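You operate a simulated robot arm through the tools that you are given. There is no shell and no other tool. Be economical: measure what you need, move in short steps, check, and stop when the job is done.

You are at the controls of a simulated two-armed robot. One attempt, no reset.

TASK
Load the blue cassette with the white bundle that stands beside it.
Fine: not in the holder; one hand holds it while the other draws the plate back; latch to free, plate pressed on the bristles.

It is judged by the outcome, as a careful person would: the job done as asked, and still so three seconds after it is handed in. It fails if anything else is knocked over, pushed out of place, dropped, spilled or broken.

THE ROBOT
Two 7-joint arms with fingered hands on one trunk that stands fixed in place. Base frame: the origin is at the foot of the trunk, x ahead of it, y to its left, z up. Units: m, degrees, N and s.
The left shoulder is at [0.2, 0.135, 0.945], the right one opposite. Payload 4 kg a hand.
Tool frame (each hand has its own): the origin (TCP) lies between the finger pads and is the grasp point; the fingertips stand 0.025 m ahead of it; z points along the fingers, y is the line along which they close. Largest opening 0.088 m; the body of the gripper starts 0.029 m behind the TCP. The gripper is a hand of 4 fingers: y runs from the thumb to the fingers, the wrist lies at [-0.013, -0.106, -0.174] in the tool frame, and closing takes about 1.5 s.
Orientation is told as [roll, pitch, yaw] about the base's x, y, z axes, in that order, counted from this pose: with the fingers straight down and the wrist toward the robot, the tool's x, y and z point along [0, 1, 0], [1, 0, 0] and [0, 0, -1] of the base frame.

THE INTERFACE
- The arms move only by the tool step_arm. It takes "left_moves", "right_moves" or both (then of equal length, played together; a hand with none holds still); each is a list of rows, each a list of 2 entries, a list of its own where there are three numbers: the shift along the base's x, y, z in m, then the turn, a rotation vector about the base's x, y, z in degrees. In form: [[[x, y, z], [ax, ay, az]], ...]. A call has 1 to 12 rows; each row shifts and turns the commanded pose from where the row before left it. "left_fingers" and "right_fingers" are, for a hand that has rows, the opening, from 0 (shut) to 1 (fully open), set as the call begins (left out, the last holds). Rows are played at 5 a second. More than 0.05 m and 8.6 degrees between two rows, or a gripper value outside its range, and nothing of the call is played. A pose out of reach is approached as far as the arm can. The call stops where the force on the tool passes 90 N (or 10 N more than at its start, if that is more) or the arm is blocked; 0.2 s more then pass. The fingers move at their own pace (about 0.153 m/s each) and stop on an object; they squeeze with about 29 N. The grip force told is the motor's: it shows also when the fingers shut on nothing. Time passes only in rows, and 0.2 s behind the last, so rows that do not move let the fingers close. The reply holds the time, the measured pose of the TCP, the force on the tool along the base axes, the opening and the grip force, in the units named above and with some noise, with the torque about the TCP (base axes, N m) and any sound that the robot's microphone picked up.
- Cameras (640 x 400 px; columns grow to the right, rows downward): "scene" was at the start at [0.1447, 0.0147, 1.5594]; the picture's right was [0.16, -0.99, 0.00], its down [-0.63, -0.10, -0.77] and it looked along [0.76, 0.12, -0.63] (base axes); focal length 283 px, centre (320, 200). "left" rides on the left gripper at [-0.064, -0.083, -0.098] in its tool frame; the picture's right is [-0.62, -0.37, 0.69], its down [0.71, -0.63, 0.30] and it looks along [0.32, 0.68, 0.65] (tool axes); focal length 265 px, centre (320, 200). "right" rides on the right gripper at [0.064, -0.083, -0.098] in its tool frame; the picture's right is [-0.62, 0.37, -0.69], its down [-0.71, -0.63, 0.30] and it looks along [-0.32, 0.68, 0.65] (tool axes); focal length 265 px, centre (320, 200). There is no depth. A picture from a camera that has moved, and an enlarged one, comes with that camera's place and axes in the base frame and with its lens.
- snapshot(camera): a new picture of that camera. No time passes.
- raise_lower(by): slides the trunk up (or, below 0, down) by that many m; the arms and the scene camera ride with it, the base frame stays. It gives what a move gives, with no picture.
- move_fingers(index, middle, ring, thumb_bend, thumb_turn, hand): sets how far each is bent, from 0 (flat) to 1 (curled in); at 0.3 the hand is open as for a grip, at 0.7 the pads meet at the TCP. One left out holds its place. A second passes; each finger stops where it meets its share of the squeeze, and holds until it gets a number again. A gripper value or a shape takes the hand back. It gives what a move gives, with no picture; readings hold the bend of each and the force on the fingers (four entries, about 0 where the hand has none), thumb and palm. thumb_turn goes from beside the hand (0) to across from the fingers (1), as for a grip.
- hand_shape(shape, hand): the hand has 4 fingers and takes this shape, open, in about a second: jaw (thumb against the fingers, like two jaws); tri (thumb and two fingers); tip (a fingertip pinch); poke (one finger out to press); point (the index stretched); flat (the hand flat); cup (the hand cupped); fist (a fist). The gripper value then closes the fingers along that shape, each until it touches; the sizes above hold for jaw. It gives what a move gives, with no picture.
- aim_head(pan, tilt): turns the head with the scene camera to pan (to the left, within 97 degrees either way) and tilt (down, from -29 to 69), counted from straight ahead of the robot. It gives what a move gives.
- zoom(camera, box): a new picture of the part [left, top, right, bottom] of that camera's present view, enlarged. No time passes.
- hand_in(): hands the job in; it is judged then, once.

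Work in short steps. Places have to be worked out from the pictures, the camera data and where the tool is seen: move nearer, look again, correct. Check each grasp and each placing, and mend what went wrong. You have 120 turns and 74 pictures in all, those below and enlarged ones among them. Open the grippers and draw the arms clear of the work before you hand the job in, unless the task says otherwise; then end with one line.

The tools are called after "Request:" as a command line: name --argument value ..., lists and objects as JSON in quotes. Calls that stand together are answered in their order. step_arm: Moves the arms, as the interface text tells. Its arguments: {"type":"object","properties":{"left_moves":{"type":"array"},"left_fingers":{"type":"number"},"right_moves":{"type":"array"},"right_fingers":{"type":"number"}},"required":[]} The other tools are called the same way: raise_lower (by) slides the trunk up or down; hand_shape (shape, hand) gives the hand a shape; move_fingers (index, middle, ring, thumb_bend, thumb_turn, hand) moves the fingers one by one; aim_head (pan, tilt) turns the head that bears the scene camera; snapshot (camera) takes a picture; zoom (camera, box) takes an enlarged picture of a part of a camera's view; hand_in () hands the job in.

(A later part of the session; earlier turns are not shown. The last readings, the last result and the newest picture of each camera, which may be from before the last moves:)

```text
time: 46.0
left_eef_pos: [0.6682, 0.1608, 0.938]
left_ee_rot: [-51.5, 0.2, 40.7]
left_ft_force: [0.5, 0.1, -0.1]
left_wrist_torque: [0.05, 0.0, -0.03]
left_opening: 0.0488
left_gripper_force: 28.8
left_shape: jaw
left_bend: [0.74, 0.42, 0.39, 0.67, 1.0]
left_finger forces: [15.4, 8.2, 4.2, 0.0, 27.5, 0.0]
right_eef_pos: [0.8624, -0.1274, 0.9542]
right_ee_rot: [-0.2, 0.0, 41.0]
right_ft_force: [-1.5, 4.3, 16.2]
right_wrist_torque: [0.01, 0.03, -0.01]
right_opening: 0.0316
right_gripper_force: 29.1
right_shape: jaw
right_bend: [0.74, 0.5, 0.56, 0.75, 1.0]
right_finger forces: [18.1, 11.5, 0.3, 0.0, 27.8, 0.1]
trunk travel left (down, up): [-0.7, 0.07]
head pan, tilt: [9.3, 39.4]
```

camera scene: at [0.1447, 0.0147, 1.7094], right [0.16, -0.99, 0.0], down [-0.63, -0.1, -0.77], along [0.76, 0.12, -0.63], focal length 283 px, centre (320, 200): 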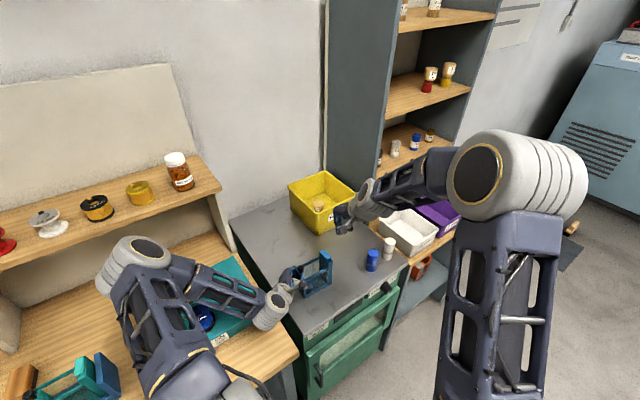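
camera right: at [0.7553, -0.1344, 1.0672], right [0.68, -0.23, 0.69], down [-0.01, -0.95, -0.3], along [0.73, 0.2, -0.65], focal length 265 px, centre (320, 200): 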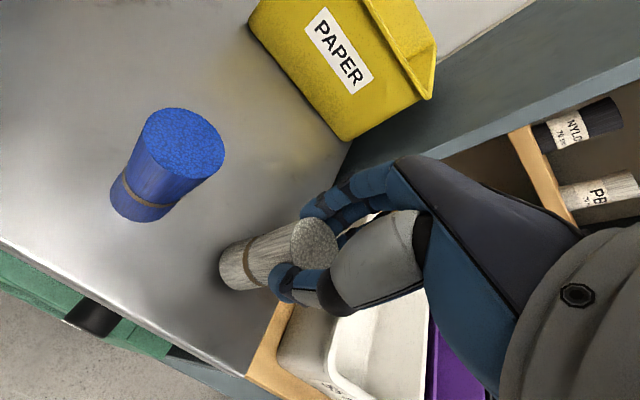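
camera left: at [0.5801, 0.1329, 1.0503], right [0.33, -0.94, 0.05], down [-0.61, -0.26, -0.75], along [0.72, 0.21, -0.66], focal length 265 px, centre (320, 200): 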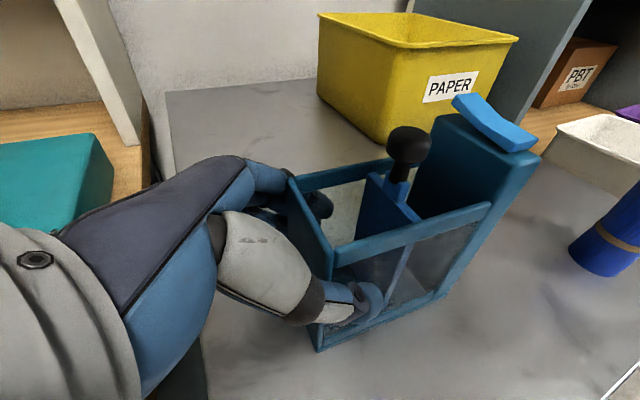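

Contact at 16 N. I'll ease up 1 mm, open fully and rise.

Request:
step_arm --right_moves '[[[0, 0, 0.0013], [0, 0, 0]], [[0, 0, 0], [0, 0, 0]]]'

Request:
step_arm --right_moves '[[[0, 0, 0], [0, 0, 0]], [[0, 0, 0], [0, 0, 0]], [[0, 0, 0], [0, 0, 0]], [[0, 0, 0], [0, 0, 0]], [[0, 0, 0], [0, 0, 0]], [[0, 0, 0], [0, 0, 0]]]' --right_fingers 1

Request:
step_arm --right_moves '[[[0, 0, 0.03], [0, 0, 0]], [[0, 0, 0.05], [0, 0, 0]], [[0, 0, 0.05], [0, 0, 0]], [[0, 0, 0.03], [0, 0, 0]], [[0, 0, 0], [0, 0, 0]]]'

Request:
snapshot --camera "right"

```text
time: 46.5
left_eef_pos: [0.668, 0.159, 0.9375]
left_ee_rot: [-51.6, 0.2, 40.9]
left_ft_force: [-0.6, 0.3, -1.2]
left_wrist_torque: [0.1, -0.02, 0.03]
left_opening: 0.0489
left_gripper_force: 29.1
left_shape: jaw
left_bend: [0.74, 0.42, 0.39, 0.67, 1.0]
left_finger forces: [15.3, 8.3, 4.0, 0.0, 27.9, 0.1]
right_eef_pos: [0.8609, -0.1276, 0.9554]
right_ee_rot: [0.0, 0.0, 40.9]
right_ft_force: [0.2, 3.9, 15.1]
right_wrist_torque: [0.04, -0.07, 0.03]
right_opening: 0.0318
right_gripper_force: 28.8
right_shape: jaw
right_bend: [0.74, 0.5, 0.57, 0.75, 1.0]
right_finger forces: [17.7, 11.2, 1.9, 0.0, 27.7, 0.1]
trunk travel left (down, up): [-0.7, 0.07]
head pan, tilt: [9.3, 39.4]
```

```text
time: 48.0
left_eef_pos: [0.6686, 0.1602, 0.9366]
left_ee_rot: [-51.4, 0.2, 40.8]
left_ft_force: [0.2, -0.2, -0.5]
left_wrist_torque: [0.07, -0.05, -0.03]
left_opening: 0.0485
left_gripper_force: 29.6
left_shape: jaw
left_bend: [0.74, 0.42, 0.39, 0.67, 1.0]
left_finger forces: [15.3, 8.3, 4.1, 0.0, 27.8, 0.0]
right_eef_pos: [0.8614, -0.1291, 0.9539]
right_ee_rot: [0.1, 0.1, 41.0]
right_ft_force: [-0.8, -0.1, 0.5]
right_wrist_torque: [-0.01, -0.03, 0.02]
right_opening: 0.0876
right_gripper_force: 0.1
right_shape: jaw
right_bend: [0.3, 0.3, 0.3, 0.3, 0.98]
right_finger forces: [0.0, 0.0, 0.0, 0.1, 0.1, 0.0]
trunk travel left (down, up): [-0.7, 0.07]
head pan, tilt: [9.3, 39.4]
```

```text
time: 49.1
left_eef_pos: [0.6689, 0.1591, 0.9392]
left_ee_rot: [-51.4, 0.2, 40.8]
left_ft_force: [-1.4, 1.2, 0.2]
left_wrist_torque: [0.11, -0.05, -0.03]
left_opening: 0.0486
left_gripper_force: 29.3
left_shape: jaw
left_bend: [0.74, 0.42, 0.39, 0.67, 1.0]
left_finger forces: [15.2, 8.2, 4.1, 0.0, 27.8, 0.0]
right_eef_pos: [0.8621, -0.1287, 1.1134]
right_ee_rot: [0.1, -0.1, 41.0]
right_ft_force: [0.1, 0.0, 0.0]
right_wrist_torque: [-0.01, 0.05, -0.01]
right_opening: 0.0877
right_gripper_force: 0.0
right_shape: jaw
right_bend: [0.3, 0.3, 0.3, 0.3, 0.98]
right_finger forces: [0.0, 0.0, 0.0, 0.0, 0.0, 0.1]
trunk travel left (down, up): [-0.7, 0.07]
head pan, tilt: [9.3, 39.4]
```

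```text
13 pictures are left
camera right: at [0.7565, -0.1354, 1.2125], right [0.69, -0.23, 0.69], down [-0.01, -0.95, -0.3], along [0.73, 0.2, -0.65], focal length 265 px, centre (320, 200)
```

right: 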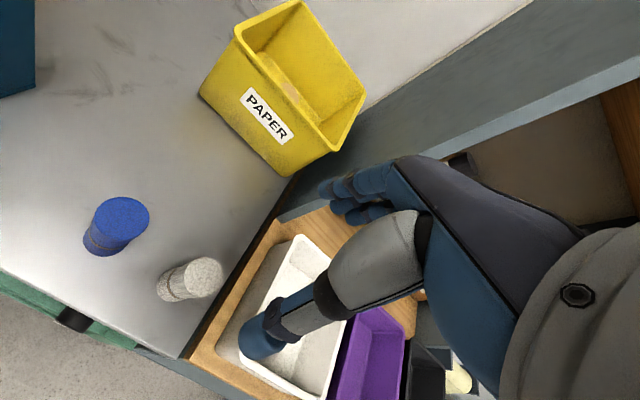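

The bundle stands again at (0.861, -0.129). Now back to the poke shape with the middle finger curled, and above the spot behind the knob, with more yaw to keep the knuckles off the tall block.

Request:
hand_shape --hand "right" --shape "poke"

Request:
move_fingers --hand "right" --middle 1

Request:
step_arm --right_moves '[[[-0.021, 0.034, 0], [0, 0, 6]], [[-0.021, 0.034, 0], [0, 0, 6]], [[-0.021, 0.034, 0], [0, 0, 6]], [[-0.021, 0.034, 0], [0, 0, 6]], [[-0.021, 0.034, 0], [0, 0, 6]], [[-0.021, 0.034, 0], [0, 0, 6]], [[-0.021, 0.034, 0], [0, 0, 6]], [[-0.021, 0.034, 0], [0, 0, 6]], [[0, 0, -0.05], [0, 0, 0]], [[0, 0, 0], [0, 0, 0]]]'

Request:
snapshot --camera "left"

```text
time: 50.0
left_eef_pos: [0.6693, 0.1599, 0.9377]
left_ee_rot: [-51.4, 0.1, 40.8]
left_ft_force: [-1.3, 0.4, -0.2]
left_wrist_torque: [0.04, -0.03, 0.0]
left_opening: 0.0487
left_gripper_force: 29.1
left_shape: jaw
left_bend: [0.74, 0.42, 0.39, 0.67, 1.0]
left_finger forces: [15.3, 8.3, 4.1, 0.0, 27.9, 0.0]
right_eef_pos: [0.8607, -0.1292, 1.1143]
right_ee_rot: [0.0, -0.1, 41.0]
right_ft_force: [0.6, -0.5, 1.2]
right_wrist_torque: [0.01, -0.02, -0.04]
right_opening: 0.0002
right_gripper_force: 0.0
right_shape: poke
right_bend: [0.7, 0.7, 0.99, 1.0, 1.0]
right_finger forces: [0.0, 0.0, 0.0, 0.1, 0.0, 0.0]
trunk travel left (down, up): [-0.7, 0.07]
head pan, tilt: [9.3, 39.4]
```

```text
time: 51.0
left_eef_pos: [0.6686, 0.1605, 0.9373]
left_ee_rot: [-51.5, 0.2, 40.7]
left_ft_force: [-0.8, -0.6, 0.9]
left_wrist_torque: [0.06, -0.05, 0.02]
left_opening: 0.0486
left_gripper_force: 29.5
left_shape: jaw
left_bend: [0.74, 0.42, 0.39, 0.67, 1.0]
left_finger forces: [15.2, 8.2, 4.1, 0.0, 27.8, 0.1]
right_eef_pos: [0.8613, -0.1281, 1.1143]
right_ee_rot: [0.0, -0.1, 41.0]
right_ft_force: [-0.7, 0.0, -0.7]
right_wrist_torque: [0.03, 0.01, 0.0]
right_opening: 0.0229
right_gripper_force: 0.0
right_shape: fingers
right_bend: [0.7, 1.0, 0.99, 1.0, 1.0]
right_finger forces: [0.1, 0.0, 0.0, 0.0, 0.0, 0.0]
trunk travel left (down, up): [-0.7, 0.07]
head pan, tilt: [9.3, 39.4]
```

```text
time: 53.2
left_eef_pos: [0.6685, 0.1596, 0.938]
left_ee_rot: [-51.6, 0.2, 40.9]
left_ft_force: [0.2, -1.1, -0.4]
left_wrist_torque: [0.04, -0.04, -0.01]
left_opening: 0.049
left_gripper_force: 29.5
left_shape: jaw
left_bend: [0.74, 0.42, 0.39, 0.67, 1.0]
left_finger forces: [15.3, 8.1, 3.9, 0.1, 27.9, 0.1]
right_eef_pos: [0.6927, 0.1429, 1.0642]
right_ee_rot: [0.1, 0.0, 89.1]
right_ft_force: [-0.5, -0.1, 0.9]
right_wrist_torque: [-0.02, 0.0, 0.02]
right_opening: 0.0228
right_gripper_force: 0.1
right_shape: fingers
right_bend: [0.7, 1.0, 0.99, 1.0, 1.0]
right_finger forces: [0.1, 0.1, 0.0, 0.0, 0.0, 0.0]
trunk travel left (down, up): [-0.7, 0.07]
head pan, tilt: [9.3, 39.4]
```

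```text
12 pictures are left
camera left: at [0.58, 0.133, 1.0503], right [0.33, -0.94, 0.05], down [-0.61, -0.26, -0.75], along [0.72, 0.21, -0.66], focal length 265 px, centre (320, 200)
```

left: 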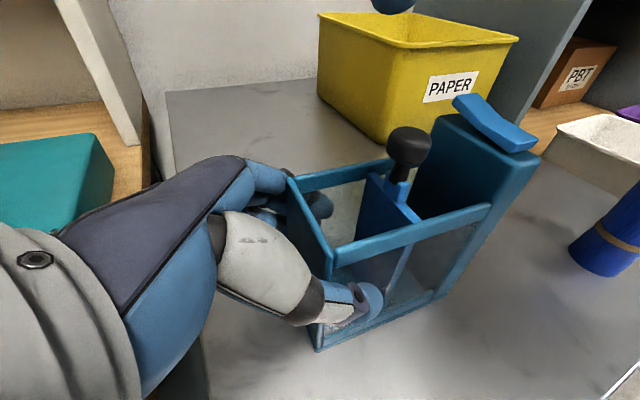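

The tip is lined up behind the knob. I'll descend and then push along the axis to ratchet the plate about 10 mm further.

Request:
step_arm --right_moves '[[[-0.001, 0.001, -0.028], [0, 0, 0]], [[-0.001, 0.001, -0.027], [0, 0, 0]], [[0, 0, 0], [0, 0, 0]]]'

Request:
step_arm --right_moves '[[[0.0052, -0.006, 0], [0, 0, 0]], [[0.0052, -0.006, 0], [0, 0, 0]], [[0.0039, -0.0045, 0], [0, 0, 0]], [[0, 0, 0], [0, 0, 0]]]'

Request:
zoom --camera "left" --box '[270, 50, 550, 265]'

```text
time: 54.0
left_eef_pos: [0.6687, 0.1608, 0.938]
left_ee_rot: [-51.5, 0.2, 40.8]
left_ft_force: [-0.7, 0.6, -0.7]
left_wrist_torque: [0.03, -0.05, 0.01]
left_opening: 0.0488
left_gripper_force: 29.1
left_shape: jaw
left_bend: [0.74, 0.42, 0.39, 0.67, 1.0]
left_finger forces: [15.3, 8.3, 4.1, 0.0, 28.0, 0.1]
right_eef_pos: [0.6911, 0.1465, 1.0098]
right_ee_rot: [0.0, 0.0, 89.0]
right_ft_force: [0.3, -0.2, -0.2]
right_wrist_torque: [-0.03, 0.03, 0.01]
right_opening: 0.0227
right_gripper_force: 0.1
right_shape: fingers
right_bend: [0.7, 1.0, 0.99, 1.0, 1.0]
right_finger forces: [0.0, 0.1, 0.1, 0.1, 0.1, 0.0]
trunk travel left (down, up): [-0.7, 0.07]
head pan, tilt: [9.3, 39.4]
```

```text
time: 55.0
left_eef_pos: [0.6691, 0.1591, 0.9374]
left_ee_rot: [-51.6, 0.1, 40.7]
left_ft_force: [3.5, -4.4, 0.1]
left_wrist_torque: [0.0, -0.16, 0.01]
left_opening: 0.0487
left_gripper_force: 29.0
left_shape: jaw
left_bend: [0.74, 0.42, 0.39, 0.67, 1.0]
left_finger forces: [15.7, 8.0, 3.8, 0.1, 27.0, 0.0]
right_eef_pos: [0.7054, 0.1296, 1.0109]
right_ee_rot: [0.0, 0.0, 89.1]
right_ft_force: [-5.7, 2.9, 4.0]
right_wrist_torque: [0.1, 0.14, 0.0]
right_opening: 0.0252
right_gripper_force: 3.4
right_shape: fingers
right_bend: [0.7, 1.0, 0.99, 1.0, 1.0]
right_finger forces: [6.8, 0.0, 0.0, 0.1, 0.0, 0.1]
trunk travel left (down, up): [-0.7, 0.07]
head pan, tilt: [9.3, 39.4]
```

```text
1.86 times, centred on (410, 158) of left
camera zoom: at [0.58, 0.1329, 1.0506], right [0.33, -0.94, 0.05], down [-0.61, -0.26, -0.75], along [0.72, 0.21, -0.66], focal length 494 px, centre (153, 279)
```

zoom: 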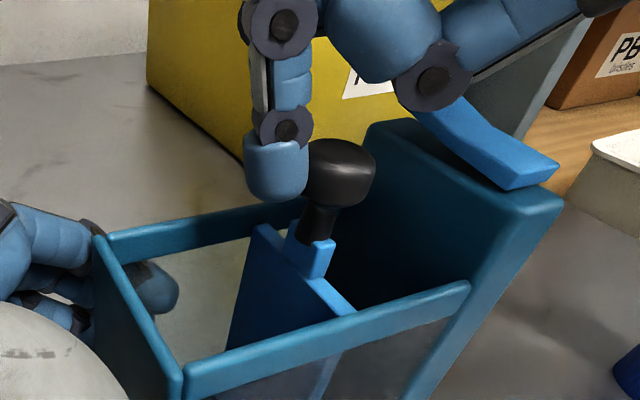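

In contact and pushing. I'll go 10 mm further along the axis, slightly lower so the tip doesn't ride over the knob.

Request:
step_arm --right_moves '[[[0.003, -0.0035, -0.002], [0, 0, 0]], [[0.0033, -0.0038, 0], [0, 0, 0]], [[0.002, -0.0023, 0], [0, 0, 0]], [[0, 0, 0], [0, 0, 0]]]'

Request:
zoom --camera "left" --box '[270, 50, 550, 265]'

```text
time: 56.0
left_eef_pos: [0.6686, 0.1603, 0.9378]
left_ee_rot: [-51.5, 0.2, 40.8]
left_ft_force: [3.0, -6.0, 2.0]
left_wrist_torque: [0.04, -0.21, -0.02]
left_opening: 0.0486
left_gripper_force: 28.7
left_shape: jaw
left_bend: [0.74, 0.42, 0.39, 0.67, 1.0]
left_finger forces: [14.9, 7.8, 3.9, 0.0, 27.7, 0.0]
right_eef_pos: [0.7137, 0.1204, 1.0078]
right_ee_rot: [0.1, 0.1, 89.1]
right_ft_force: [-3.1, 4.5, 0.9]
right_wrist_torque: [0.13, 0.12, -0.04]
right_opening: 0.0267
right_gripper_force: 2.8
right_shape: fingers
right_bend: [0.7, 1.0, 0.99, 1.0, 1.0]
right_finger forces: [5.9, 0.1, 0.1, 0.1, 0.1, 0.1]
trunk travel left (down, up): [-0.7, 0.07]
head pan, tilt: [9.3, 39.4]
```

```text
1.86 times, centred on (410, 158) of left
camera zoom: at [0.58, 0.1329, 1.0505], right [0.33, -0.94, 0.05], down [-0.61, -0.26, -0.75], along [0.72, 0.21, -0.66], focal length 494 px, centre (153, 279)
```

zoom: 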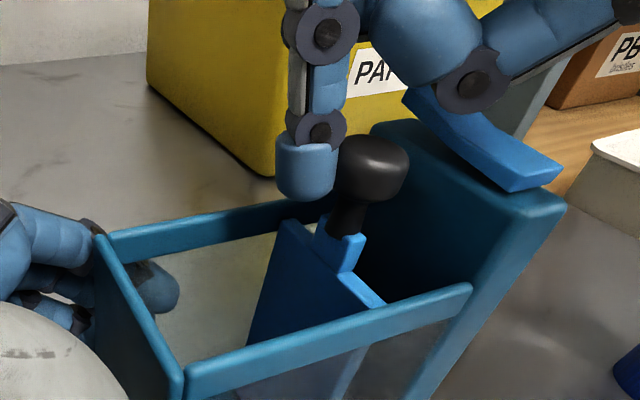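

The plate moved well with no other contact. Another 4 mm, then release and lift off.

Request:
step_arm --right_moves '[[[0.0016, -0.0018, 0], [0, 0, 0]], [[0.0013, -0.0015, 0], [0, 0, 0]], [[0, 0, 0], [0, 0, 0]]]'

Request:
step_arm --right_moves '[[[-0.0052, 0.006, 0], [0, 0, 0]], [[-0.0052, 0.006, 0], [0, 0, 0]], [[0, 0, 0.04], [0, 0, 0]], [[0, 0, 0.05], [0, 0, 0]], [[0.01, -0.04, 0.02], [0, 0, 0]], [[0.02, -0.045, 0], [0, 0, 0]], [[0.02, -0.045, 0], [0, 0, 0]], [[0, 0, 0], [0, 0, 0]]]'

Request:
zoom --camera "left" --box '[270, 90, 550, 265]'

```text
time: 56.9
left_eef_pos: [0.6696, 0.1587, 0.9387]
left_ee_rot: [-51.5, 0.2, 40.8]
left_ft_force: [4.2, -5.1, 1.7]
left_wrist_torque: [0.03, -0.17, -0.1]
left_opening: 0.0485
left_gripper_force: 29.1
left_shape: jaw
left_bend: [0.74, 0.42, 0.39, 0.67, 1.0]
left_finger forces: [14.8, 7.9, 4.0, 0.0, 27.7, 0.1]
right_eef_pos: [0.7167, 0.1166, 1.008]
right_ee_rot: [-0.2, -0.1, 89.0]
right_ft_force: [-4.1, 6.1, 2.0]
right_wrist_torque: [0.11, 0.07, -0.05]
right_opening: 0.0266
right_gripper_force: 3.1
right_shape: fingers
right_bend: [0.7, 1.0, 0.99, 1.0, 1.0]
right_finger forces: [5.7, 0.0, 0.0, 0.0, 0.0, 0.0]
trunk travel left (down, up): [-0.7, 0.07]
head pan, tilt: [9.3, 39.4]
```

```text
time: 58.6
left_eef_pos: [0.6686, 0.1598, 0.9389]
left_ee_rot: [-51.5, 0.2, 40.8]
left_ft_force: [-0.5, 0.8, 0.2]
left_wrist_torque: [0.05, -0.03, 0.02]
left_opening: 0.0491
left_gripper_force: 28.7
left_shape: jaw
left_bend: [0.74, 0.42, 0.39, 0.67, 1.0]
left_finger forces: [15.3, 8.1, 3.8, 0.0, 27.7, 0.0]
right_eef_pos: [0.7585, -0.0035, 1.1156]
right_ee_rot: [0.1, 0.0, 89.0]
right_ft_force: [0.6, 1.1, 0.4]
right_wrist_torque: [0.04, 0.0, 0.02]
right_opening: 0.0226
right_gripper_force: 0.1
right_shape: fingers
right_bend: [0.7, 1.0, 0.99, 1.0, 1.0]
right_finger forces: [0.0, 0.1, 0.0, 0.1, 0.0, 0.0]
trunk travel left (down, up): [-0.7, 0.07]
head pan, tilt: [9.3, 39.4]
```

```text
2.29 times, centred on (410, 178) of left
camera zoom: at [0.58, 0.1331, 1.0503], right [0.33, -0.94, 0.05], down [-0.61, -0.26, -0.75], along [0.72, 0.21, -0.66], focal length 607 px, centre (114, 251)
```

zoom: 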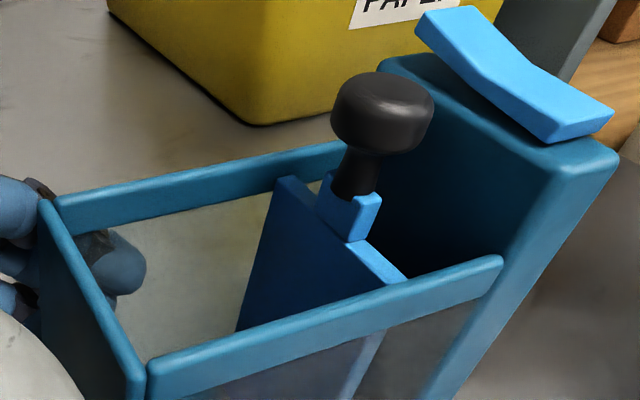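

The plate moved back another ~16 mm and holds, so there's plenty of room now. I'll return to the white bundle and regrasp it as before.

Request:
step_arm --right_moves '[[[0.0172, -0.0208, 0], [0, 0, -8]], [[0.0172, -0.0208, 0], [0, 0, -8]], [[0.0172, -0.0208, 0], [0, 0, -8]], [[0.0172, -0.0208, 0], [0, 0, -8]], [[0.0172, -0.0208, 0], [0, 0, -8]], [[0.0172, -0.0208, 0], [0, 0, -8]], [[0, 0, 0], [0, 0, 0]]]'

Request:
hand_shape --hand "right" --shape "jaw"

Request:
step_arm --right_moves '[[[0, 0, -0.04], [0, 0, 0]], [[0, 0, -0.04], [0, 0, 0]], [[0, 0, -0.04], [0, 0, 0]], [[0, 0, -0.038], [0, 0, 0]], [[0, 0, 0], [0, 0, 0]]]'

Request:
snapshot --camera "right"

```text
time: 60.2
left_eef_pos: [0.6692, 0.1603, 0.9373]
left_ee_rot: [-51.4, 0.2, 40.7]
left_ft_force: [0.3, -0.6, -0.3]
left_wrist_torque: [0.07, -0.03, 0.01]
left_opening: 0.0488
left_gripper_force: 28.7
left_shape: jaw
left_bend: [0.74, 0.42, 0.39, 0.67, 1.0]
left_finger forces: [15.4, 8.1, 3.9, 0.0, 27.6, 0.0]
right_eef_pos: [0.8603, -0.1271, 1.1172]
right_ee_rot: [0.0, 0.0, 40.9]
right_ft_force: [-0.1, -0.9, -0.2]
right_wrist_torque: [-0.04, -0.03, 0.02]
right_opening: 0.0224
right_gripper_force: 0.2
right_shape: fingers
right_bend: [0.7, 1.0, 0.99, 1.0, 1.0]
right_finger forces: [0.1, 0.0, 0.1, 0.0, 0.0, 0.0]
trunk travel left (down, up): [-0.7, 0.07]
head pan, tilt: [9.3, 39.4]
```

```text
time: 61.1
left_eef_pos: [0.6679, 0.161, 0.9367]
left_ee_rot: [-51.5, 0.2, 40.8]
left_ft_force: [-0.2, -0.8, -0.5]
left_wrist_torque: [0.07, -0.02, 0.01]
left_opening: 0.0485
left_gripper_force: 29.0
left_shape: jaw
left_bend: [0.74, 0.42, 0.39, 0.67, 1.0]
left_finger forces: [15.5, 8.1, 4.0, 0.0, 27.6, 0.0]
right_eef_pos: [0.8611, -0.126, 1.1166]
right_ee_rot: [0.0, 0.0, 41.0]
right_ft_force: [0.1, 0.0, 0.5]
right_wrist_torque: [-0.01, -0.01, 0.03]
right_opening: 0.0878
right_gripper_force: 0.2
right_shape: jaw
right_bend: [0.3, 0.3, 0.3, 0.3, 0.98]
right_finger forces: [0.0, 0.0, 0.0, 0.0, 0.1, 0.0]
trunk travel left (down, up): [-0.7, 0.07]
head pan, tilt: [9.3, 39.4]
```

```text
time: 62.4
left_eef_pos: [0.6689, 0.1598, 0.9379]
left_ee_rot: [-51.5, 0.2, 40.7]
left_ft_force: [-0.5, 0.3, 0.5]
left_wrist_torque: [0.05, -0.04, -0.03]
left_opening: 0.0487
left_gripper_force: 28.6
left_shape: jaw
left_bend: [0.74, 0.42, 0.39, 0.67, 1.0]
left_finger forces: [15.4, 8.1, 3.8, 0.0, 27.6, 0.1]
right_eef_pos: [0.8588, -0.127, 0.9591]
right_ee_rot: [0.0, 0.1, 41.2]
right_ft_force: [0.3, -0.9, -0.7]
right_wrist_torque: [0.04, 0.01, 0.0]
right_opening: 0.0877
right_gripper_force: 0.1
right_shape: jaw
right_bend: [0.3, 0.3, 0.3, 0.3, 0.98]
right_finger forces: [0.0, 0.1, 0.0, 0.1, 0.0, 0.0]
trunk travel left (down, up): [-0.7, 0.07]
head pan, tilt: [9.3, 39.4]
```

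```text
8 pictures are left
camera right: at [0.7541, -0.1337, 1.0576], right [0.68, -0.23, 0.69], down [-0.01, -0.95, -0.3], along [0.73, 0.2, -0.65], focal length 265 px, centre (320, 200)
```

right: 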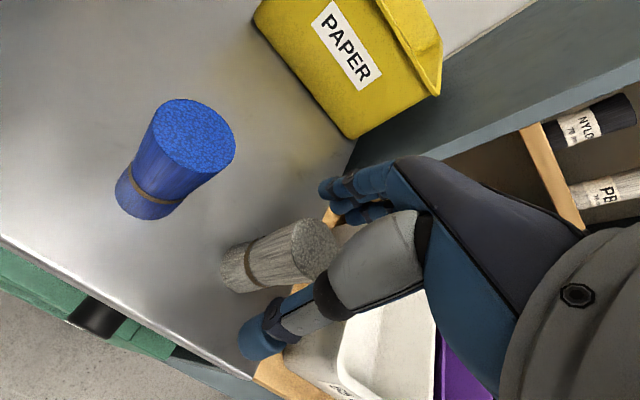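

The bundle is centred between the pads again. I'll grip, lift and carry it to above the cavity, stopping with its bottom about 2 cm above the rails.

Request:
step_arm --right_moves '[[[0, 0, 0], [0, 0, 0]], [[0, 0, 0], [0, 0, 0]], [[0, 0, 0], [0, 0, 0]], [[0, 0, 0], [0, 0, 0]], [[0, 0, 0], [0, 0, 0]], [[0, 0, 0], [0, 0, 0]], [[0, 0, 0], [0, 0, 0]], [[0, 0, 0.03], [0, 0, 0]], [[0, 0, 0.05], [0, 0, 0]], [[0, 0, 0.05], [0, 0, 0]], [[0, 0, 0.05], [0, 0, 0]], [[0, 0, 0.02], [0, 0, 0]]]' --right_fingers 0

Request:
step_arm --right_moves '[[[-0.0221, 0.0335, 0], [0, 0, 2.5]], [[-0.0221, 0.0335, 0], [0, 0, 2.5]], [[-0.0221, 0.0335, 0], [0, 0, 2.5]], [[-0.0221, 0.0335, 0], [0, 0, 2.5]], [[-0.0221, 0.0335, 0], [0, 0, 2.5]], [[-0.0221, 0.0335, 0], [0, 0, 2.5]], [[-0.0221, 0.0335, 0], [0, 0, 2.5]], [[-0.0221, 0.0335, 0], [0, 0, 2.5]], [[0, 0, -0.04], [0, 0, 0]], [[0, 0, -0.03], [0, 0, 0]], [[0, 0, 0], [0, 0, 0]]]'

```text
time: 65.0
left_eef_pos: [0.6687, 0.16, 0.9374]
left_ee_rot: [-51.5, 0.2, 40.8]
left_ft_force: [-2.1, 1.3, -0.3]
left_wrist_torque: [0.04, -0.05, 0.01]
left_opening: 0.0488
left_gripper_force: 29.1
left_shape: jaw
left_bend: [0.74, 0.42, 0.39, 0.67, 1.0]
left_finger forces: [15.3, 7.9, 3.8, 0.1, 27.7, 0.0]
right_eef_pos: [0.859, -0.1272, 1.1617]
right_ee_rot: [0.1, 0.0, 41.1]
right_ft_force: [-1.0, -0.3, 0.2]
right_wrist_torque: [-0.01, 0.01, 0.0]
right_opening: 0.0295
right_gripper_force: 29.0
right_shape: jaw
right_bend: [0.74, 0.51, 0.58, 0.74, 1.0]
right_finger forces: [14.4, 8.7, 2.8, 0.1, 25.5, 0.0]
trunk travel left (down, up): [-0.7, 0.07]
head pan, tilt: [9.3, 39.4]
```

```text
time: 67.3
left_eef_pos: [0.6689, 0.1609, 0.9372]
left_ee_rot: [-51.5, 0.2, 40.8]
left_ft_force: [-1.3, -0.4, 0.0]
left_wrist_torque: [0.08, -0.02, -0.04]
left_opening: 0.0487
left_gripper_force: 29.1
left_shape: jaw
left_bend: [0.74, 0.42, 0.39, 0.67, 1.0]
left_finger forces: [15.4, 8.1, 3.8, 0.1, 27.6, 0.0]
right_eef_pos: [0.6836, 0.1413, 1.0897]
right_ee_rot: [0.0, 0.0, 61.1]
right_ft_force: [0.2, 0.1, -1.8]
right_wrist_torque: [0.02, 0.01, -0.01]
right_opening: 0.0294
right_gripper_force: 28.7
right_shape: jaw
right_bend: [0.74, 0.51, 0.58, 0.74, 1.0]
right_finger forces: [14.0, 9.0, 3.2, 0.0, 25.2, 0.1]
trunk travel left (down, up): [-0.7, 0.07]
head pan, tilt: [9.3, 39.4]
```

No contact this time. I'll lower 1 cm more and check alignment in the left camera.

Request:
step_arm --right_moves '[[[0, 0, -0.01], [0, 0, 0]], [[0, 0, 0], [0, 0, 0]]]'

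Request:
zoom --camera "left" --box '[260, 70, 520, 270]'

```text
time: 68.0
left_eef_pos: [0.6696, 0.16, 0.9377]
left_ee_rot: [-51.4, 0.2, 40.8]
left_ft_force: [-0.5, -0.7, -0.2]
left_wrist_torque: [0.05, -0.07, -0.01]
left_opening: 0.0485
left_gripper_force: 28.8
left_shape: jaw
left_bend: [0.74, 0.42, 0.39, 0.67, 1.0]
left_finger forces: [15.4, 8.0, 3.8, 0.0, 27.8, 0.0]
right_eef_pos: [0.6832, 0.1417, 1.0809]
right_ee_rot: [0.0, -0.1, 61.0]
right_ft_force: [-0.6, -0.2, -0.6]
right_wrist_torque: [0.03, -0.01, 0.0]
right_opening: 0.0293
right_gripper_force: 28.8
right_shape: jaw
right_bend: [0.74, 0.51, 0.58, 0.74, 1.0]
right_finger forces: [13.6, 9.4, 3.3, 0.1, 25.3, 0.0]
trunk travel left (down, up): [-0.7, 0.07]
head pan, tilt: [9.3, 39.4]
```

```text
2.00 times, centred on (390, 170) of left
camera zoom: at [0.5801, 0.133, 1.0503], right [0.33, -0.94, 0.05], down [-0.61, -0.26, -0.75], along [0.72, 0.21, -0.66], focal length 531 px, centre (180, 260)
```

zoom: 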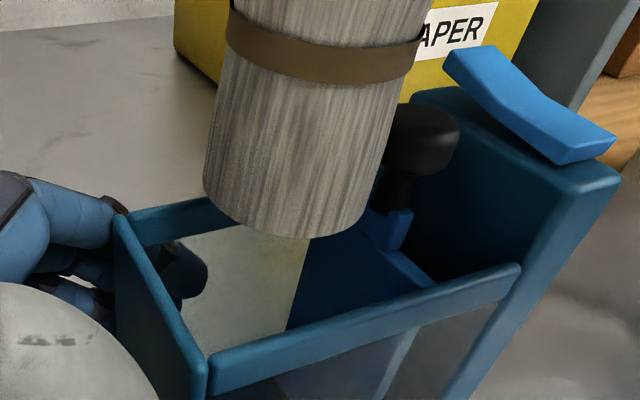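

Relative to the rails, the bundle looks about 1 mm toward the far side and well clear of wall and knob. I'll correct that and start lowering into the cavity in small steps, watching the force.

Request:
step_arm --right_moves '[[[-0.0008, -0.0007, -0.006], [0, 0, 0]], [[0, 0, -0.006], [0, 0, 0]], [[0, 0, -0.005], [0, 0, 0]], [[0, 0, -0.003], [0, 0, 0]], [[0, 0, 0], [0, 0, 0]]]'

```text
time: 69.2
left_eef_pos: [0.6691, 0.1592, 0.9375]
left_ee_rot: [-51.5, 0.3, 40.8]
left_ft_force: [-0.2, -0.3, -0.1]
left_wrist_torque: [0.07, -0.09, 0.02]
left_opening: 0.0486
left_gripper_force: 29.0
left_shape: jaw
left_bend: [0.74, 0.42, 0.39, 0.67, 1.0]
left_finger forces: [15.4, 8.0, 3.8, 0.0, 27.7, 0.0]
right_eef_pos: [0.681, 0.1395, 1.0594]
right_ee_rot: [0.0, 0.0, 61.0]
right_ft_force: [-0.3, 0.0, -0.6]
right_wrist_torque: [0.0, -0.02, 0.03]
right_opening: 0.0294
right_gripper_force: 28.4
right_shape: jaw
right_bend: [0.74, 0.51, 0.58, 0.74, 1.0]
right_finger forces: [13.6, 9.4, 3.4, 0.1, 25.2, 0.0]
trunk travel left (down, up): [-0.7, 0.07]
head pan, tilt: [9.3, 39.4]
```

No contact yet; continuing down in small steps.

Request:
step_arm --right_moves '[[[0, 0, -0.003], [0, 0, 0]], [[0, 0, -0.003], [0, 0, 0]], [[0, 0, -0.002], [0, 0, 0]], [[0, 0, -0.002], [0, 0, 0]], [[0, 0, 0], [0, 0, 0]]]'

```text
time: 70.3
left_eef_pos: [0.6695, 0.1598, 0.9376]
left_ee_rot: [-51.5, 0.2, 40.8]
left_ft_force: [-0.8, 0.2, -0.7]
left_wrist_torque: [0.05, -0.07, -0.02]
left_opening: 0.0489
left_gripper_force: 28.7
left_shape: jaw
left_bend: [0.74, 0.42, 0.39, 0.67, 1.0]
left_finger forces: [15.4, 8.1, 3.8, 0.0, 27.8, 0.1]
right_eef_pos: [0.6822, 0.1411, 1.0504]
right_ee_rot: [0.0, 0.0, 61.0]
right_ft_force: [0.4, 0.4, -0.9]
right_wrist_torque: [0.04, -0.02, -0.05]
right_opening: 0.0292
right_gripper_force: 28.5
right_shape: jaw
right_bend: [0.74, 0.51, 0.58, 0.74, 1.0]
right_finger forces: [13.7, 9.3, 3.4, 0.1, 25.2, 0.0]
trunk travel left (down, up): [-0.7, 0.07]
head pan, tilt: [9.3, 39.4]
```

Still free, so the bottom should already be between the rails. I'll continue 2 cm.

Request:
step_arm --right_moves '[[[0, 0, -0.005], [0, 0, 0]], [[0, 0, -0.005], [0, 0, 0]], [[0, 0, -0.005], [0, 0, 0]], [[0, 0, -0.005], [0, 0, 0]], [[0, 0, 0], [0, 0, 0]]]'

Request:
zoom --camera "left" --box '[250, 40, 540, 265]'

```text
time: 71.5
left_eef_pos: [0.6685, 0.1604, 0.9379]
left_ee_rot: [-51.4, 0.2, 40.8]
left_ft_force: [-0.2, -2.0, 0.5]
left_wrist_torque: [0.07, -0.03, -0.03]
left_opening: 0.0485
left_gripper_force: 29.3
left_shape: jaw
left_bend: [0.74, 0.42, 0.39, 0.67, 1.0]
left_finger forces: [15.4, 8.2, 3.8, 0.0, 27.7, 0.0]
right_eef_pos: [0.683, 0.141, 1.0296]
right_ee_rot: [-0.1, 0.0, 61.0]
right_ft_force: [0.1, -0.3, -1.8]
right_wrist_torque: [0.05, 0.01, 0.0]
right_opening: 0.0295
right_gripper_force: 28.9
right_shape: jaw
right_bend: [0.74, 0.51, 0.58, 0.74, 1.0]
right_finger forces: [13.6, 9.4, 3.3, 0.0, 25.2, 0.0]
trunk travel left (down, up): [-0.7, 0.07]
head pan, tilt: [9.3, 39.4]
```

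```text
1.78 times, centred on (395, 152) of left
camera zoom: at [0.5801, 0.133, 1.0503], right [0.33, -0.94, 0.05], down [-0.61, -0.26, -0.75], along [0.72, 0.21, -0.66], focal length 472 px, centre (187, 284)
```

zoom: 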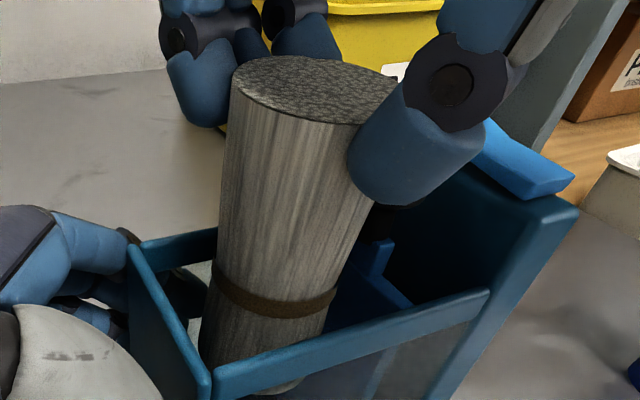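

The bundle is squarely inside the cavity mouth. I'll keep lowering until the fingertips are just above the rails.

Request:
step_arm --right_moves '[[[0, 0, -0.006], [0, 0, 0]], [[0, 0, -0.006], [0, 0, 0]], [[0, 0, -0.006], [0, 0, 0]], [[0, 0, -0.006], [0, 0, 0]], [[0, 0, 0], [0, 0, 0]]]'

```text
time: 72.8
left_eef_pos: [0.6692, 0.1597, 0.9376]
left_ee_rot: [-51.5, 0.2, 40.8]
left_ft_force: [0.1, 0.3, 0.2]
left_wrist_torque: [0.06, -0.05, 0.02]
left_opening: 0.0489
left_gripper_force: 28.7
left_shape: jaw
left_bend: [0.74, 0.42, 0.39, 0.67, 1.0]
left_finger forces: [15.4, 8.0, 3.9, 0.1, 27.6, 0.1]
right_eef_pos: [0.6833, 0.141, 1.0052]
right_ee_rot: [0.0, 0.0, 61.0]
right_ft_force: [-0.6, 0.0, -0.8]
right_wrist_torque: [0.0, -0.02, 0.0]
right_opening: 0.0294
right_gripper_force: 28.6
right_shape: jaw
right_bend: [0.74, 0.51, 0.58, 0.74, 1.0]
right_finger forces: [13.5, 9.3, 3.5, 0.0, 25.2, 0.0]
trunk travel left (down, up): [-0.7, 0.07]
head pan, tilt: [9.3, 39.4]
```

I'll go down a few more millimetres, watching for rail contact.

Request:
step_arm --right_moves '[[[0, 0, -0.003], [0, 0, 0]], [[0, 0, -0.003], [0, 0, 0]], [[0, 0, -0.002], [0, 0, 0]], [[0, 0, 0], [0, 0, 0]]]'

```text
time: 73.8
left_eef_pos: [0.6686, 0.1608, 0.9378]
left_ee_rot: [-51.5, 0.2, 40.7]
left_ft_force: [-0.1, 0.8, -0.4]
left_wrist_torque: [0.06, -0.01, 0.04]
left_opening: 0.0484
left_gripper_force: 28.7
left_shape: jaw
left_bend: [0.74, 0.42, 0.39, 0.67, 1.0]
left_finger forces: [15.4, 8.2, 3.9, 0.0, 27.7, 0.1]
right_eef_pos: [0.6822, 0.1408, 0.9982]
right_ee_rot: [0.0, 0.0, 61.0]
right_ft_force: [0.5, 0.3, -0.8]
right_wrist_torque: [-0.01, 0.02, -0.03]
right_opening: 0.0294
right_gripper_force: 29.0
right_shape: jaw
right_bend: [0.74, 0.51, 0.58, 0.74, 1.0]
right_finger forces: [13.6, 9.3, 3.4, 0.0, 25.2, 0.0]
trunk travel left (down, up): [-0.7, 0.07]
head pan, tilt: [9.3, 39.4]
```

Request:
step_arm --right_moves '[[[0, 0, -0.003], [0, 0, 0]], [[0, 0, -0.003], [0, 0, 0]], [[0, 0, -0.002], [0, 0, 0]], [[0, 0, 0], [0, 0, 0]]]'

```text
time: 74.8
left_eef_pos: [0.6684, 0.16, 0.9379]
left_ee_rot: [-51.3, 0.1, 40.7]
left_ft_force: [0.5, -0.6, -0.2]
left_wrist_torque: [0.11, -0.06, -0.03]
left_opening: 0.0488
left_gripper_force: 28.8
left_shape: jaw
left_bend: [0.74, 0.42, 0.39, 0.67, 1.0]
left_finger forces: [15.5, 8.6, 4.5, 0.1, 27.6, 0.0]
right_eef_pos: [0.6816, 0.1412, 0.9906]
right_ee_rot: [-0.2, -0.2, 61.1]
right_ft_force: [-1.4, -2.0, 11.1]
right_wrist_torque: [-0.25, 0.21, 0.03]
right_opening: 0.0297
right_gripper_force: 28.7
right_shape: jaw
right_bend: [0.74, 0.51, 0.58, 0.75, 1.0]
right_finger forces: [13.8, 9.1, 3.0, 0.0, 36.1, 0.1]
trunk travel left (down, up): [-0.7, 0.07]
head pan, tilt: [9.3, 39.4]
```

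The thumb tip now touches the near rail (11 N). I'll ease up 2 mm and open, letting the bundle slide the last ~3 cm inside the guides, then lift the hand.

Request:
step_arm --right_moves '[[[0, 0, 0.002], [0, 0, 0]], [[0, 0, 0], [0, 0, 0]]]'

Request:
step_arm --right_moves '[[[0, 0, 0], [0, 0, 0]], [[0, 0, 0], [0, 0, 0]], [[0, 0, 0], [0, 0, 0]], [[0, 0, 0], [0, 0, 0]], [[0, 0, 0], [0, 0, 0]], [[0, 0, 0], [0, 0, 0]]]' --right_fingers 1

Request:
step_arm --right_moves '[[[0, 0, 0.03], [0, 0, 0]], [[0, 0, 0.05], [0, 0, 0]], [[0, 0, 0.04], [0, 0, 0]], [[0, 0, 0], [0, 0, 0]]]'

Request:
zoom --camera "left" --box '[250, 60, 540, 270]'

```text
time: 75.3
left_eef_pos: [0.6698, 0.1588, 0.9377]
left_ee_rot: [-51.5, 0.2, 40.7]
left_ft_force: [-0.1, 0.1, 0.8]
left_wrist_torque: [0.06, -0.11, -0.02]
left_opening: 0.0487
left_gripper_force: 29.6
left_shape: jaw
left_bend: [0.74, 0.42, 0.39, 0.67, 1.0]
left_finger forces: [15.2, 8.3, 4.2, 0.0, 28.1, 0.0]
right_eef_pos: [0.6815, 0.1406, 0.9926]
right_ee_rot: [0.0, 0.1, 61.0]
right_ft_force: [0.1, 0.3, -0.5]
right_wrist_torque: [0.03, -0.04, -0.07]
right_opening: 0.0297
right_gripper_force: 29.1
right_shape: jaw
right_bend: [0.74, 0.51, 0.58, 0.75, 1.0]
right_finger forces: [14.1, 9.5, 3.2, 0.0, 25.7, 0.0]
trunk travel left (down, up): [-0.7, 0.07]
head pan, tilt: [9.3, 39.4]
```

```text
time: 76.8
left_eef_pos: [0.6699, 0.1584, 0.9378]
left_ee_rot: [-51.5, 0.3, 40.8]
left_ft_force: [-0.5, -0.1, 0.2]
left_wrist_torque: [0.09, -0.05, -0.03]
left_opening: 0.0485
left_gripper_force: 29.3
left_shape: jaw
left_bend: [0.74, 0.42, 0.39, 0.67, 1.0]
left_finger forces: [15.2, 8.4, 4.3, 0.1, 27.9, 0.0]
right_eef_pos: [0.6814, 0.1409, 0.9921]
right_ee_rot: [0.0, 0.0, 61.0]
right_ft_force: [0.3, -0.7, -0.2]
right_wrist_torque: [0.01, -0.01, 0.03]
right_opening: 0.0877
right_gripper_force: 0.1
right_shape: jaw
right_bend: [0.3, 0.3, 0.3, 0.3, 0.98]
right_finger forces: [0.0, 0.0, 0.0, 0.1, 0.0, 0.1]
trunk travel left (down, up): [-0.7, 0.07]
head pan, tilt: [9.3, 39.4]
```

```text
time: 77.8
left_eef_pos: [0.669, 0.1602, 0.9361]
left_ee_rot: [-51.5, 0.2, 40.8]
left_ft_force: [0.4, -0.2, -0.4]
left_wrist_torque: [0.06, -0.03, -0.01]
left_opening: 0.0486
left_gripper_force: 29.1
left_shape: jaw
left_bend: [0.74, 0.42, 0.39, 0.67, 1.0]
left_finger forces: [15.2, 8.3, 4.1, 0.0, 28.1, 0.1]
right_eef_pos: [0.6834, 0.1403, 1.1131]
right_ee_rot: [0.0, 0.0, 61.0]
right_ft_force: [0.1, 0.9, 0.4]
right_wrist_torque: [-0.02, 0.02, 0.04]
right_opening: 0.0874
right_gripper_force: 0.1
right_shape: jaw
right_bend: [0.3, 0.3, 0.3, 0.3, 0.98]
right_finger forces: [0.1, 0.0, 0.0, 0.1, 0.0, 0.0]
trunk travel left (down, up): [-0.7, 0.07]
head pan, tilt: [9.3, 39.4]
```

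```text
1.90 times, centred on (395, 165) of left
camera zoom: at [0.5801, 0.133, 1.0503], right [0.33, -0.94, 0.05], down [-0.61, -0.26, -0.75], along [0.72, 0.21, -0.66], focal length 506 px, centre (177, 267)
```

zoom: 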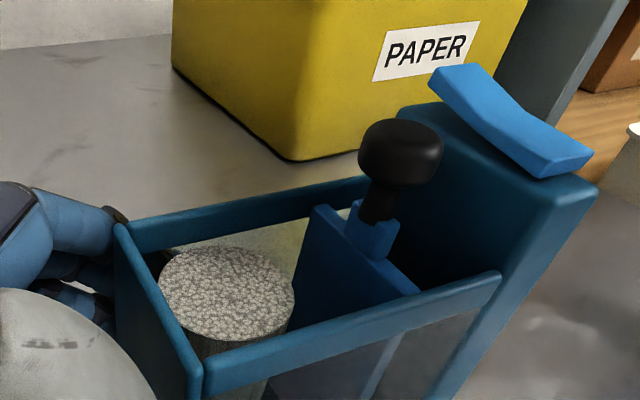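

The bundle stands upright inside the cassette against the low wall. Now I'll put the latch back to free: poke shape, above the raised far end at ≈(0.745, 0.104).

Request:
hand_shape --hand "right" --shape "poke"

Request:
step_arm --right_moves '[[[0.02, -0.015, 0], [0, 0, -7]], [[0.02, -0.016, 0], [0, 0, -7]], [[0.0206, -0.0153, 0], [0, 0, -7]], [[0, 0, -0.04], [0, 0, 0]], [[0, 0, -0.025], [0, 0, 0]], [[0, 0, 0], [0, 0, 0]]]'

Request:
zoom --camera "left" --box '[370, 40, 570, 190]'

```text
time: 78.7
left_eef_pos: [0.6689, 0.1603, 0.9373]
left_ee_rot: [-51.6, 0.3, 40.9]
left_ft_force: [-1.1, 0.2, -0.2]
left_wrist_torque: [0.05, -0.07, 0.0]
left_opening: 0.0488
left_gripper_force: 28.6
left_shape: jaw
left_bend: [0.74, 0.42, 0.39, 0.67, 1.0]
left_finger forces: [15.2, 8.3, 4.1, 0.0, 28.0, 0.0]
right_eef_pos: [0.6832, 0.1417, 1.1115]
right_ee_rot: [0.0, -0.1, 61.0]
right_ft_force: [-0.9, -1.0, -0.1]
right_wrist_torque: [0.02, -0.02, 0.02]
right_opening: 0.0
right_gripper_force: 0.1
right_shape: poke
right_bend: [0.7, 0.7, 0.99, 1.0, 1.0]
right_finger forces: [0.0, 0.0, 0.0, 0.0, 0.0, 0.0]
trunk travel left (down, up): [-0.7, 0.07]
head pan, tilt: [9.3, 39.4]
```

```text
time: 80.0
left_eef_pos: [0.6693, 0.1591, 0.9371]
left_ee_rot: [-51.6, 0.1, 40.8]
left_ft_force: [-0.4, 0.7, -1.1]
left_wrist_torque: [0.08, -0.05, -0.02]
left_opening: 0.0486
left_gripper_force: 28.3
left_shape: jaw
left_bend: [0.74, 0.42, 0.39, 0.67, 1.0]
left_finger forces: [15.2, 8.3, 4.1, 0.0, 28.1, 0.0]
right_eef_pos: [0.7438, 0.0943, 1.0458]
right_ee_rot: [0.0, 0.0, 40.0]
right_ft_force: [0.0, 0.5, 0.3]
right_wrist_torque: [-0.04, -0.02, 0.01]
right_opening: 0.0
right_gripper_force: 0.0
right_shape: poke
right_bend: [0.7, 0.7, 0.99, 1.0, 1.0]
right_finger forces: [0.0, 0.1, 0.0, 0.0, 0.0, 0.0]
trunk travel left (down, up): [-0.7, 0.07]
head pan, tilt: [9.3, 39.4]
```

```text
2.67 times, centred on (470, 115) of left
camera zoom: at [0.58, 0.133, 1.0503], right [0.33, -0.94, 0.05], down [-0.61, -0.26, -0.75], along [0.72, 0.21, -0.66], focal length 708 px, centre (-80, 427)
```

zoom: 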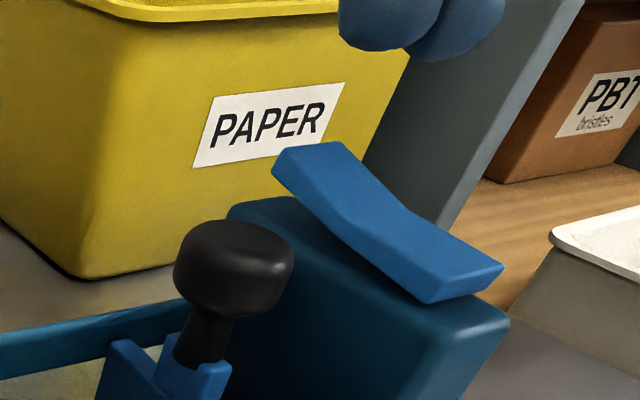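

The tip is above the far half of the rocker. I'll shift 4 mm outboard and press down gradually.

Request:
step_arm --right_moves '[[[0.003, 0.0027, -0.008], [0, 0, 0]], [[0, 0, -0.007], [0, 0, 0]], [[0, 0, -0.006], [0, 0, 0]], [[0, 0, -0.003], [0, 0, 0]], [[0, 0, 0], [0, 0, 0]]]'

```text
time: 81.2
left_eef_pos: [0.669, 0.1592, 0.9378]
left_ee_rot: [-51.5, 0.2, 40.8]
left_ft_force: [-0.7, 0.7, 0.4]
left_wrist_torque: [0.08, -0.05, -0.02]
left_opening: 0.0484
left_gripper_force: 28.6
left_shape: jaw
left_bend: [0.74, 0.42, 0.39, 0.67, 1.0]
left_finger forces: [15.1, 8.3, 4.2, 0.0, 28.0, 0.0]
right_eef_pos: [0.7455, 0.0962, 1.0211]
right_ee_rot: [-0.1, 0.0, 40.0]
right_ft_force: [1.3, 0.0, 0.7]
right_wrist_torque: [0.0, -0.01, -0.02]
right_opening: 0.0
right_gripper_force: 0.2
right_shape: poke
right_bend: [0.7, 0.7, 0.99, 1.0, 1.0]
right_finger forces: [0.0, 0.0, 0.1, 0.0, 0.1, 0.0]
trunk travel left (down, up): [-0.7, 0.07]
head pan, tilt: [9.3, 39.4]
```

As before, it reads low force at this height. I'll press a few more mm to seat it.

Request:
step_arm --right_moves '[[[0, 0, -0.003], [0, 0, 0]], [[0, 0, -0.003], [0, 0, 0]], [[0, 0, 0], [0, 0, 0]]]'

```text
time: 82.0
left_eef_pos: [0.6692, 0.16, 0.937]
left_ee_rot: [-51.5, 0.2, 40.8]
left_ft_force: [2.6, -0.6, -1.5]
left_wrist_torque: [0.07, -0.02, -0.01]
left_opening: 0.0486
left_gripper_force: 28.8
left_shape: jaw
left_bend: [0.74, 0.42, 0.39, 0.67, 1.0]
left_finger forces: [15.7, 8.6, 4.3, 0.0, 27.4, 0.1]
right_eef_pos: [0.7477, 0.0963, 1.0184]
right_ee_rot: [-0.1, -0.3, 40.0]
right_ft_force: [-2.1, 0.6, 25.0]
right_wrist_torque: [0.13, 0.05, 0.03]
right_opening: 0.0
right_gripper_force: 0.1
right_shape: poke
right_bend: [0.7, 0.7, 0.99, 1.0, 1.0]
right_finger forces: [24.8, 0.0, 0.0, 0.0, 0.0, 0.0]
trunk travel left (down, up): [-0.7, 0.07]
head pan, tilt: [9.3, 39.4]
```

It reached a firm 25 N stop, as with the first flip. I'll lift off, retract the right hand toward its own side and look.

Request:
step_arm --right_moves '[[[0, 0, 0.03], [0, 0, 0]], [[0, 0, 0.05], [0, 0, 0]], [[0, 0, 0.05], [0, 0, 0]], [[-0.01, -0.045, 0.01], [0, 0, -5]], [[-0.01, -0.045, 0.01], [0, 0, -5]], [[-0.01, -0.045, 0.01], [0, 0, -5]], [[-0.01, -0.045, 0], [0, 0, -5]], [[0, 0, 0], [0, 0, 0]]]'

Request:
zoom --camera "left" --box '[250, 60, 540, 270]'

```text
time: 83.8
left_eef_pos: [0.6689, 0.1595, 0.938]
left_ee_rot: [-51.5, 0.2, 40.7]
left_ft_force: [-0.6, -0.5, 0.8]
left_wrist_torque: [0.06, -0.05, -0.05]
left_opening: 0.0488
left_gripper_force: 29.2
left_shape: jaw
left_bend: [0.74, 0.42, 0.39, 0.67, 1.0]
left_finger forces: [15.2, 8.2, 4.0, 0.0, 28.0, 0.0]
right_eef_pos: [0.7082, -0.0827, 1.1756]
right_ee_rot: [0.0, 0.1, 20.0]
right_ft_force: [-0.2, -0.1, 0.6]
right_wrist_torque: [0.02, 0.01, 0.04]
right_opening: 0.0002
right_gripper_force: 0.0
right_shape: poke
right_bend: [0.7, 0.7, 0.99, 1.0, 1.0]
right_finger forces: [0.0, 0.0, 0.0, 0.0, 0.0, 0.1]
trunk travel left (down, up): [-0.7, 0.07]
head pan, tilt: [9.3, 39.4]
```

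```text
1.90 times, centred on (395, 165) of left
camera zoom: at [0.58, 0.1331, 1.0503], right [0.33, -0.94, 0.05], down [-0.61, -0.26, -0.75], along [0.72, 0.21, -0.66], focal length 506 px, centre (177, 267)
```

zoom: 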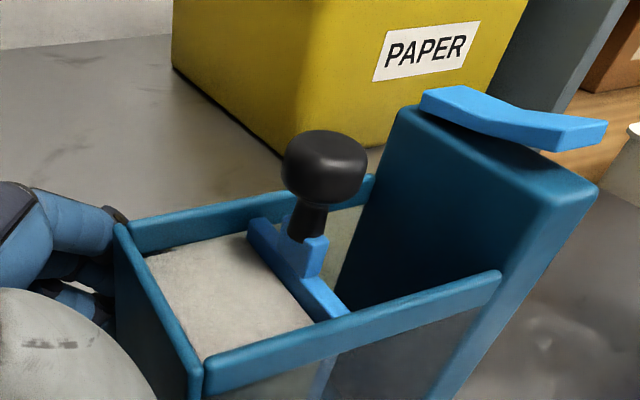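

Loaded exactly like the orange one: the bristles fill the chamber, the plate presses on them and the latch is at free. Now I'll release the left hand and back it out along its approach path.

Request:
step_arm --left_moves '[[[0, 0, 0], [0, 0, 0]], [[0, 0, 0], [0, 0, 0]], [[0, 0, 0], [0, 0, 0]], [[0, 0, 0], [0, 0, 0]], [[0, 0, 0], [0, 0, 0]], [[0, 0, 0], [0, 0, 0]]]' --left_fingers 1

Request:
step_arm --left_moves '[[[-0.008, 0.01, 0.004], [0, 0, 0]], [[-0.008, 0.01, 0.005], [0, 0, 0]], [[-0.008, 0.01, 0.006], [0, 0, 0]], [[-0.008, 0.01, 0.01], [0, 0, 0]], [[-0.004, 0.005, 0.03], [0, 0, 0]], [[0, 0, 0.04], [0, 0, 0]], [[0, 0, 0.05], [0, 0, 0]], [[0, 0, 0.05], [0, 0, 0]], [[-0.02, 0.03, 0.02], [0, 0, 0]], [[-0.02, 0.03, 0], [0, 0, 0]], [[0, 0, 0], [0, 0, 0]]]'

Request:
hand_shape --hand "right" --shape "jaw"

Request:
snapshot --camera "scene"

```text
time: 85.2
left_eef_pos: [0.6684, 0.1595, 0.9367]
left_ee_rot: [-51.5, 0.2, 40.8]
left_ft_force: [-0.4, 0.6, 0.5]
left_wrist_torque: [-0.01, 0.02, 0.03]
left_opening: 0.0875
left_gripper_force: 0.0
left_shape: jaw
left_bend: [0.3, 0.3, 0.3, 0.3, 0.98]
left_finger forces: [0.0, 0.0, 0.0, 0.0, 0.0, 0.1]
right_eef_pos: [0.7083, -0.0832, 1.1766]
right_ee_rot: [-0.1, 0.0, 20.0]
right_ft_force: [0.0, 0.0, 0.6]
right_wrist_torque: [-0.02, 0.01, -0.01]
right_opening: 0.0
right_gripper_force: 0.0
right_shape: poke
right_bend: [0.7, 0.7, 0.99, 1.0, 1.0]
right_finger forces: [0.1, 0.1, 0.0, 0.0, 0.0, 0.0]
trunk travel left (down, up): [-0.7, 0.07]
head pan, tilt: [9.3, 39.4]
```

```text
time: 87.7
left_eef_pos: [0.5935, 0.266, 1.1529]
left_ee_rot: [-51.5, 0.2, 40.7]
left_ft_force: [1.0, 0.4, 0.0]
left_wrist_torque: [0.0, 0.02, -0.01]
left_opening: 0.0879
left_gripper_force: 0.0
left_shape: jaw
left_bend: [0.3, 0.3, 0.3, 0.3, 0.98]
left_finger forces: [0.0, 0.1, 0.0, 0.0, 0.1, 0.0]
right_eef_pos: [0.7092, -0.0823, 1.1771]
right_ee_rot: [0.1, 0.0, 20.0]
right_ft_force: [0.1, -0.2, 0.0]
right_wrist_torque: [0.0, -0.05, -0.01]
right_opening: 0.0002
right_gripper_force: 0.0
right_shape: poke
right_bend: [0.7, 0.7, 0.99, 1.0, 1.0]
right_finger forces: [0.0, 0.0, 0.1, 0.0, 0.0, 0.1]
trunk travel left (down, up): [-0.7, 0.07]
head pan, tilt: [9.3, 39.4]
```

```text
time: 88.5
left_eef_pos: [0.5939, 0.2644, 1.1518]
left_ee_rot: [-51.5, 0.1, 40.9]
left_ft_force: [0.2, 0.1, 0.7]
left_wrist_torque: [0.01, 0.0, 0.01]
left_opening: 0.0877
left_gripper_force: 0.0
left_shape: jaw
left_bend: [0.3, 0.3, 0.3, 0.3, 0.98]
left_finger forces: [0.0, 0.0, 0.0, 0.0, 0.1, 0.0]
right_eef_pos: [0.7089, -0.0826, 1.1753]
right_ee_rot: [0.1, 0.0, 20.0]
right_ft_force: [0.2, 0.3, 0.4]
right_wrist_torque: [0.0, 0.01, -0.02]
right_opening: 0.0876
right_gripper_force: 0.1
right_shape: jaw
right_bend: [0.3, 0.3, 0.3, 0.3, 0.98]
right_finger forces: [0.0, 0.0, 0.0, 0.0, 0.0, 0.0]
trunk travel left (down, up): [-0.7, 0.07]
head pan, tilt: [9.3, 39.4]
```

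```text
2 pictures are left
camera scene: at [0.1447, 0.0147, 1.7094], right [0.16, -0.99, 0.0], down [-0.63, -0.1, -0.77], along [0.76, 0.12, -0.63], focal length 283 px, centre (320, 200)
```

scene: 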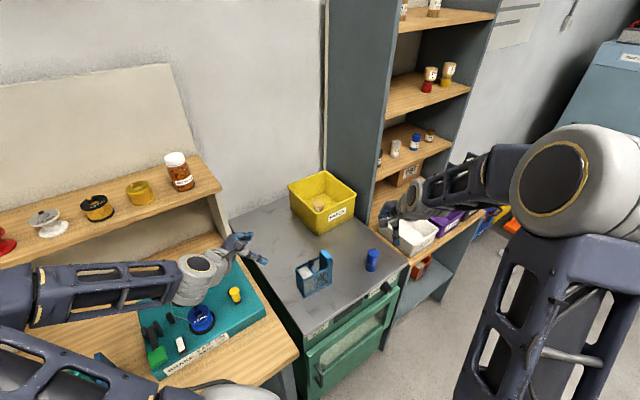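

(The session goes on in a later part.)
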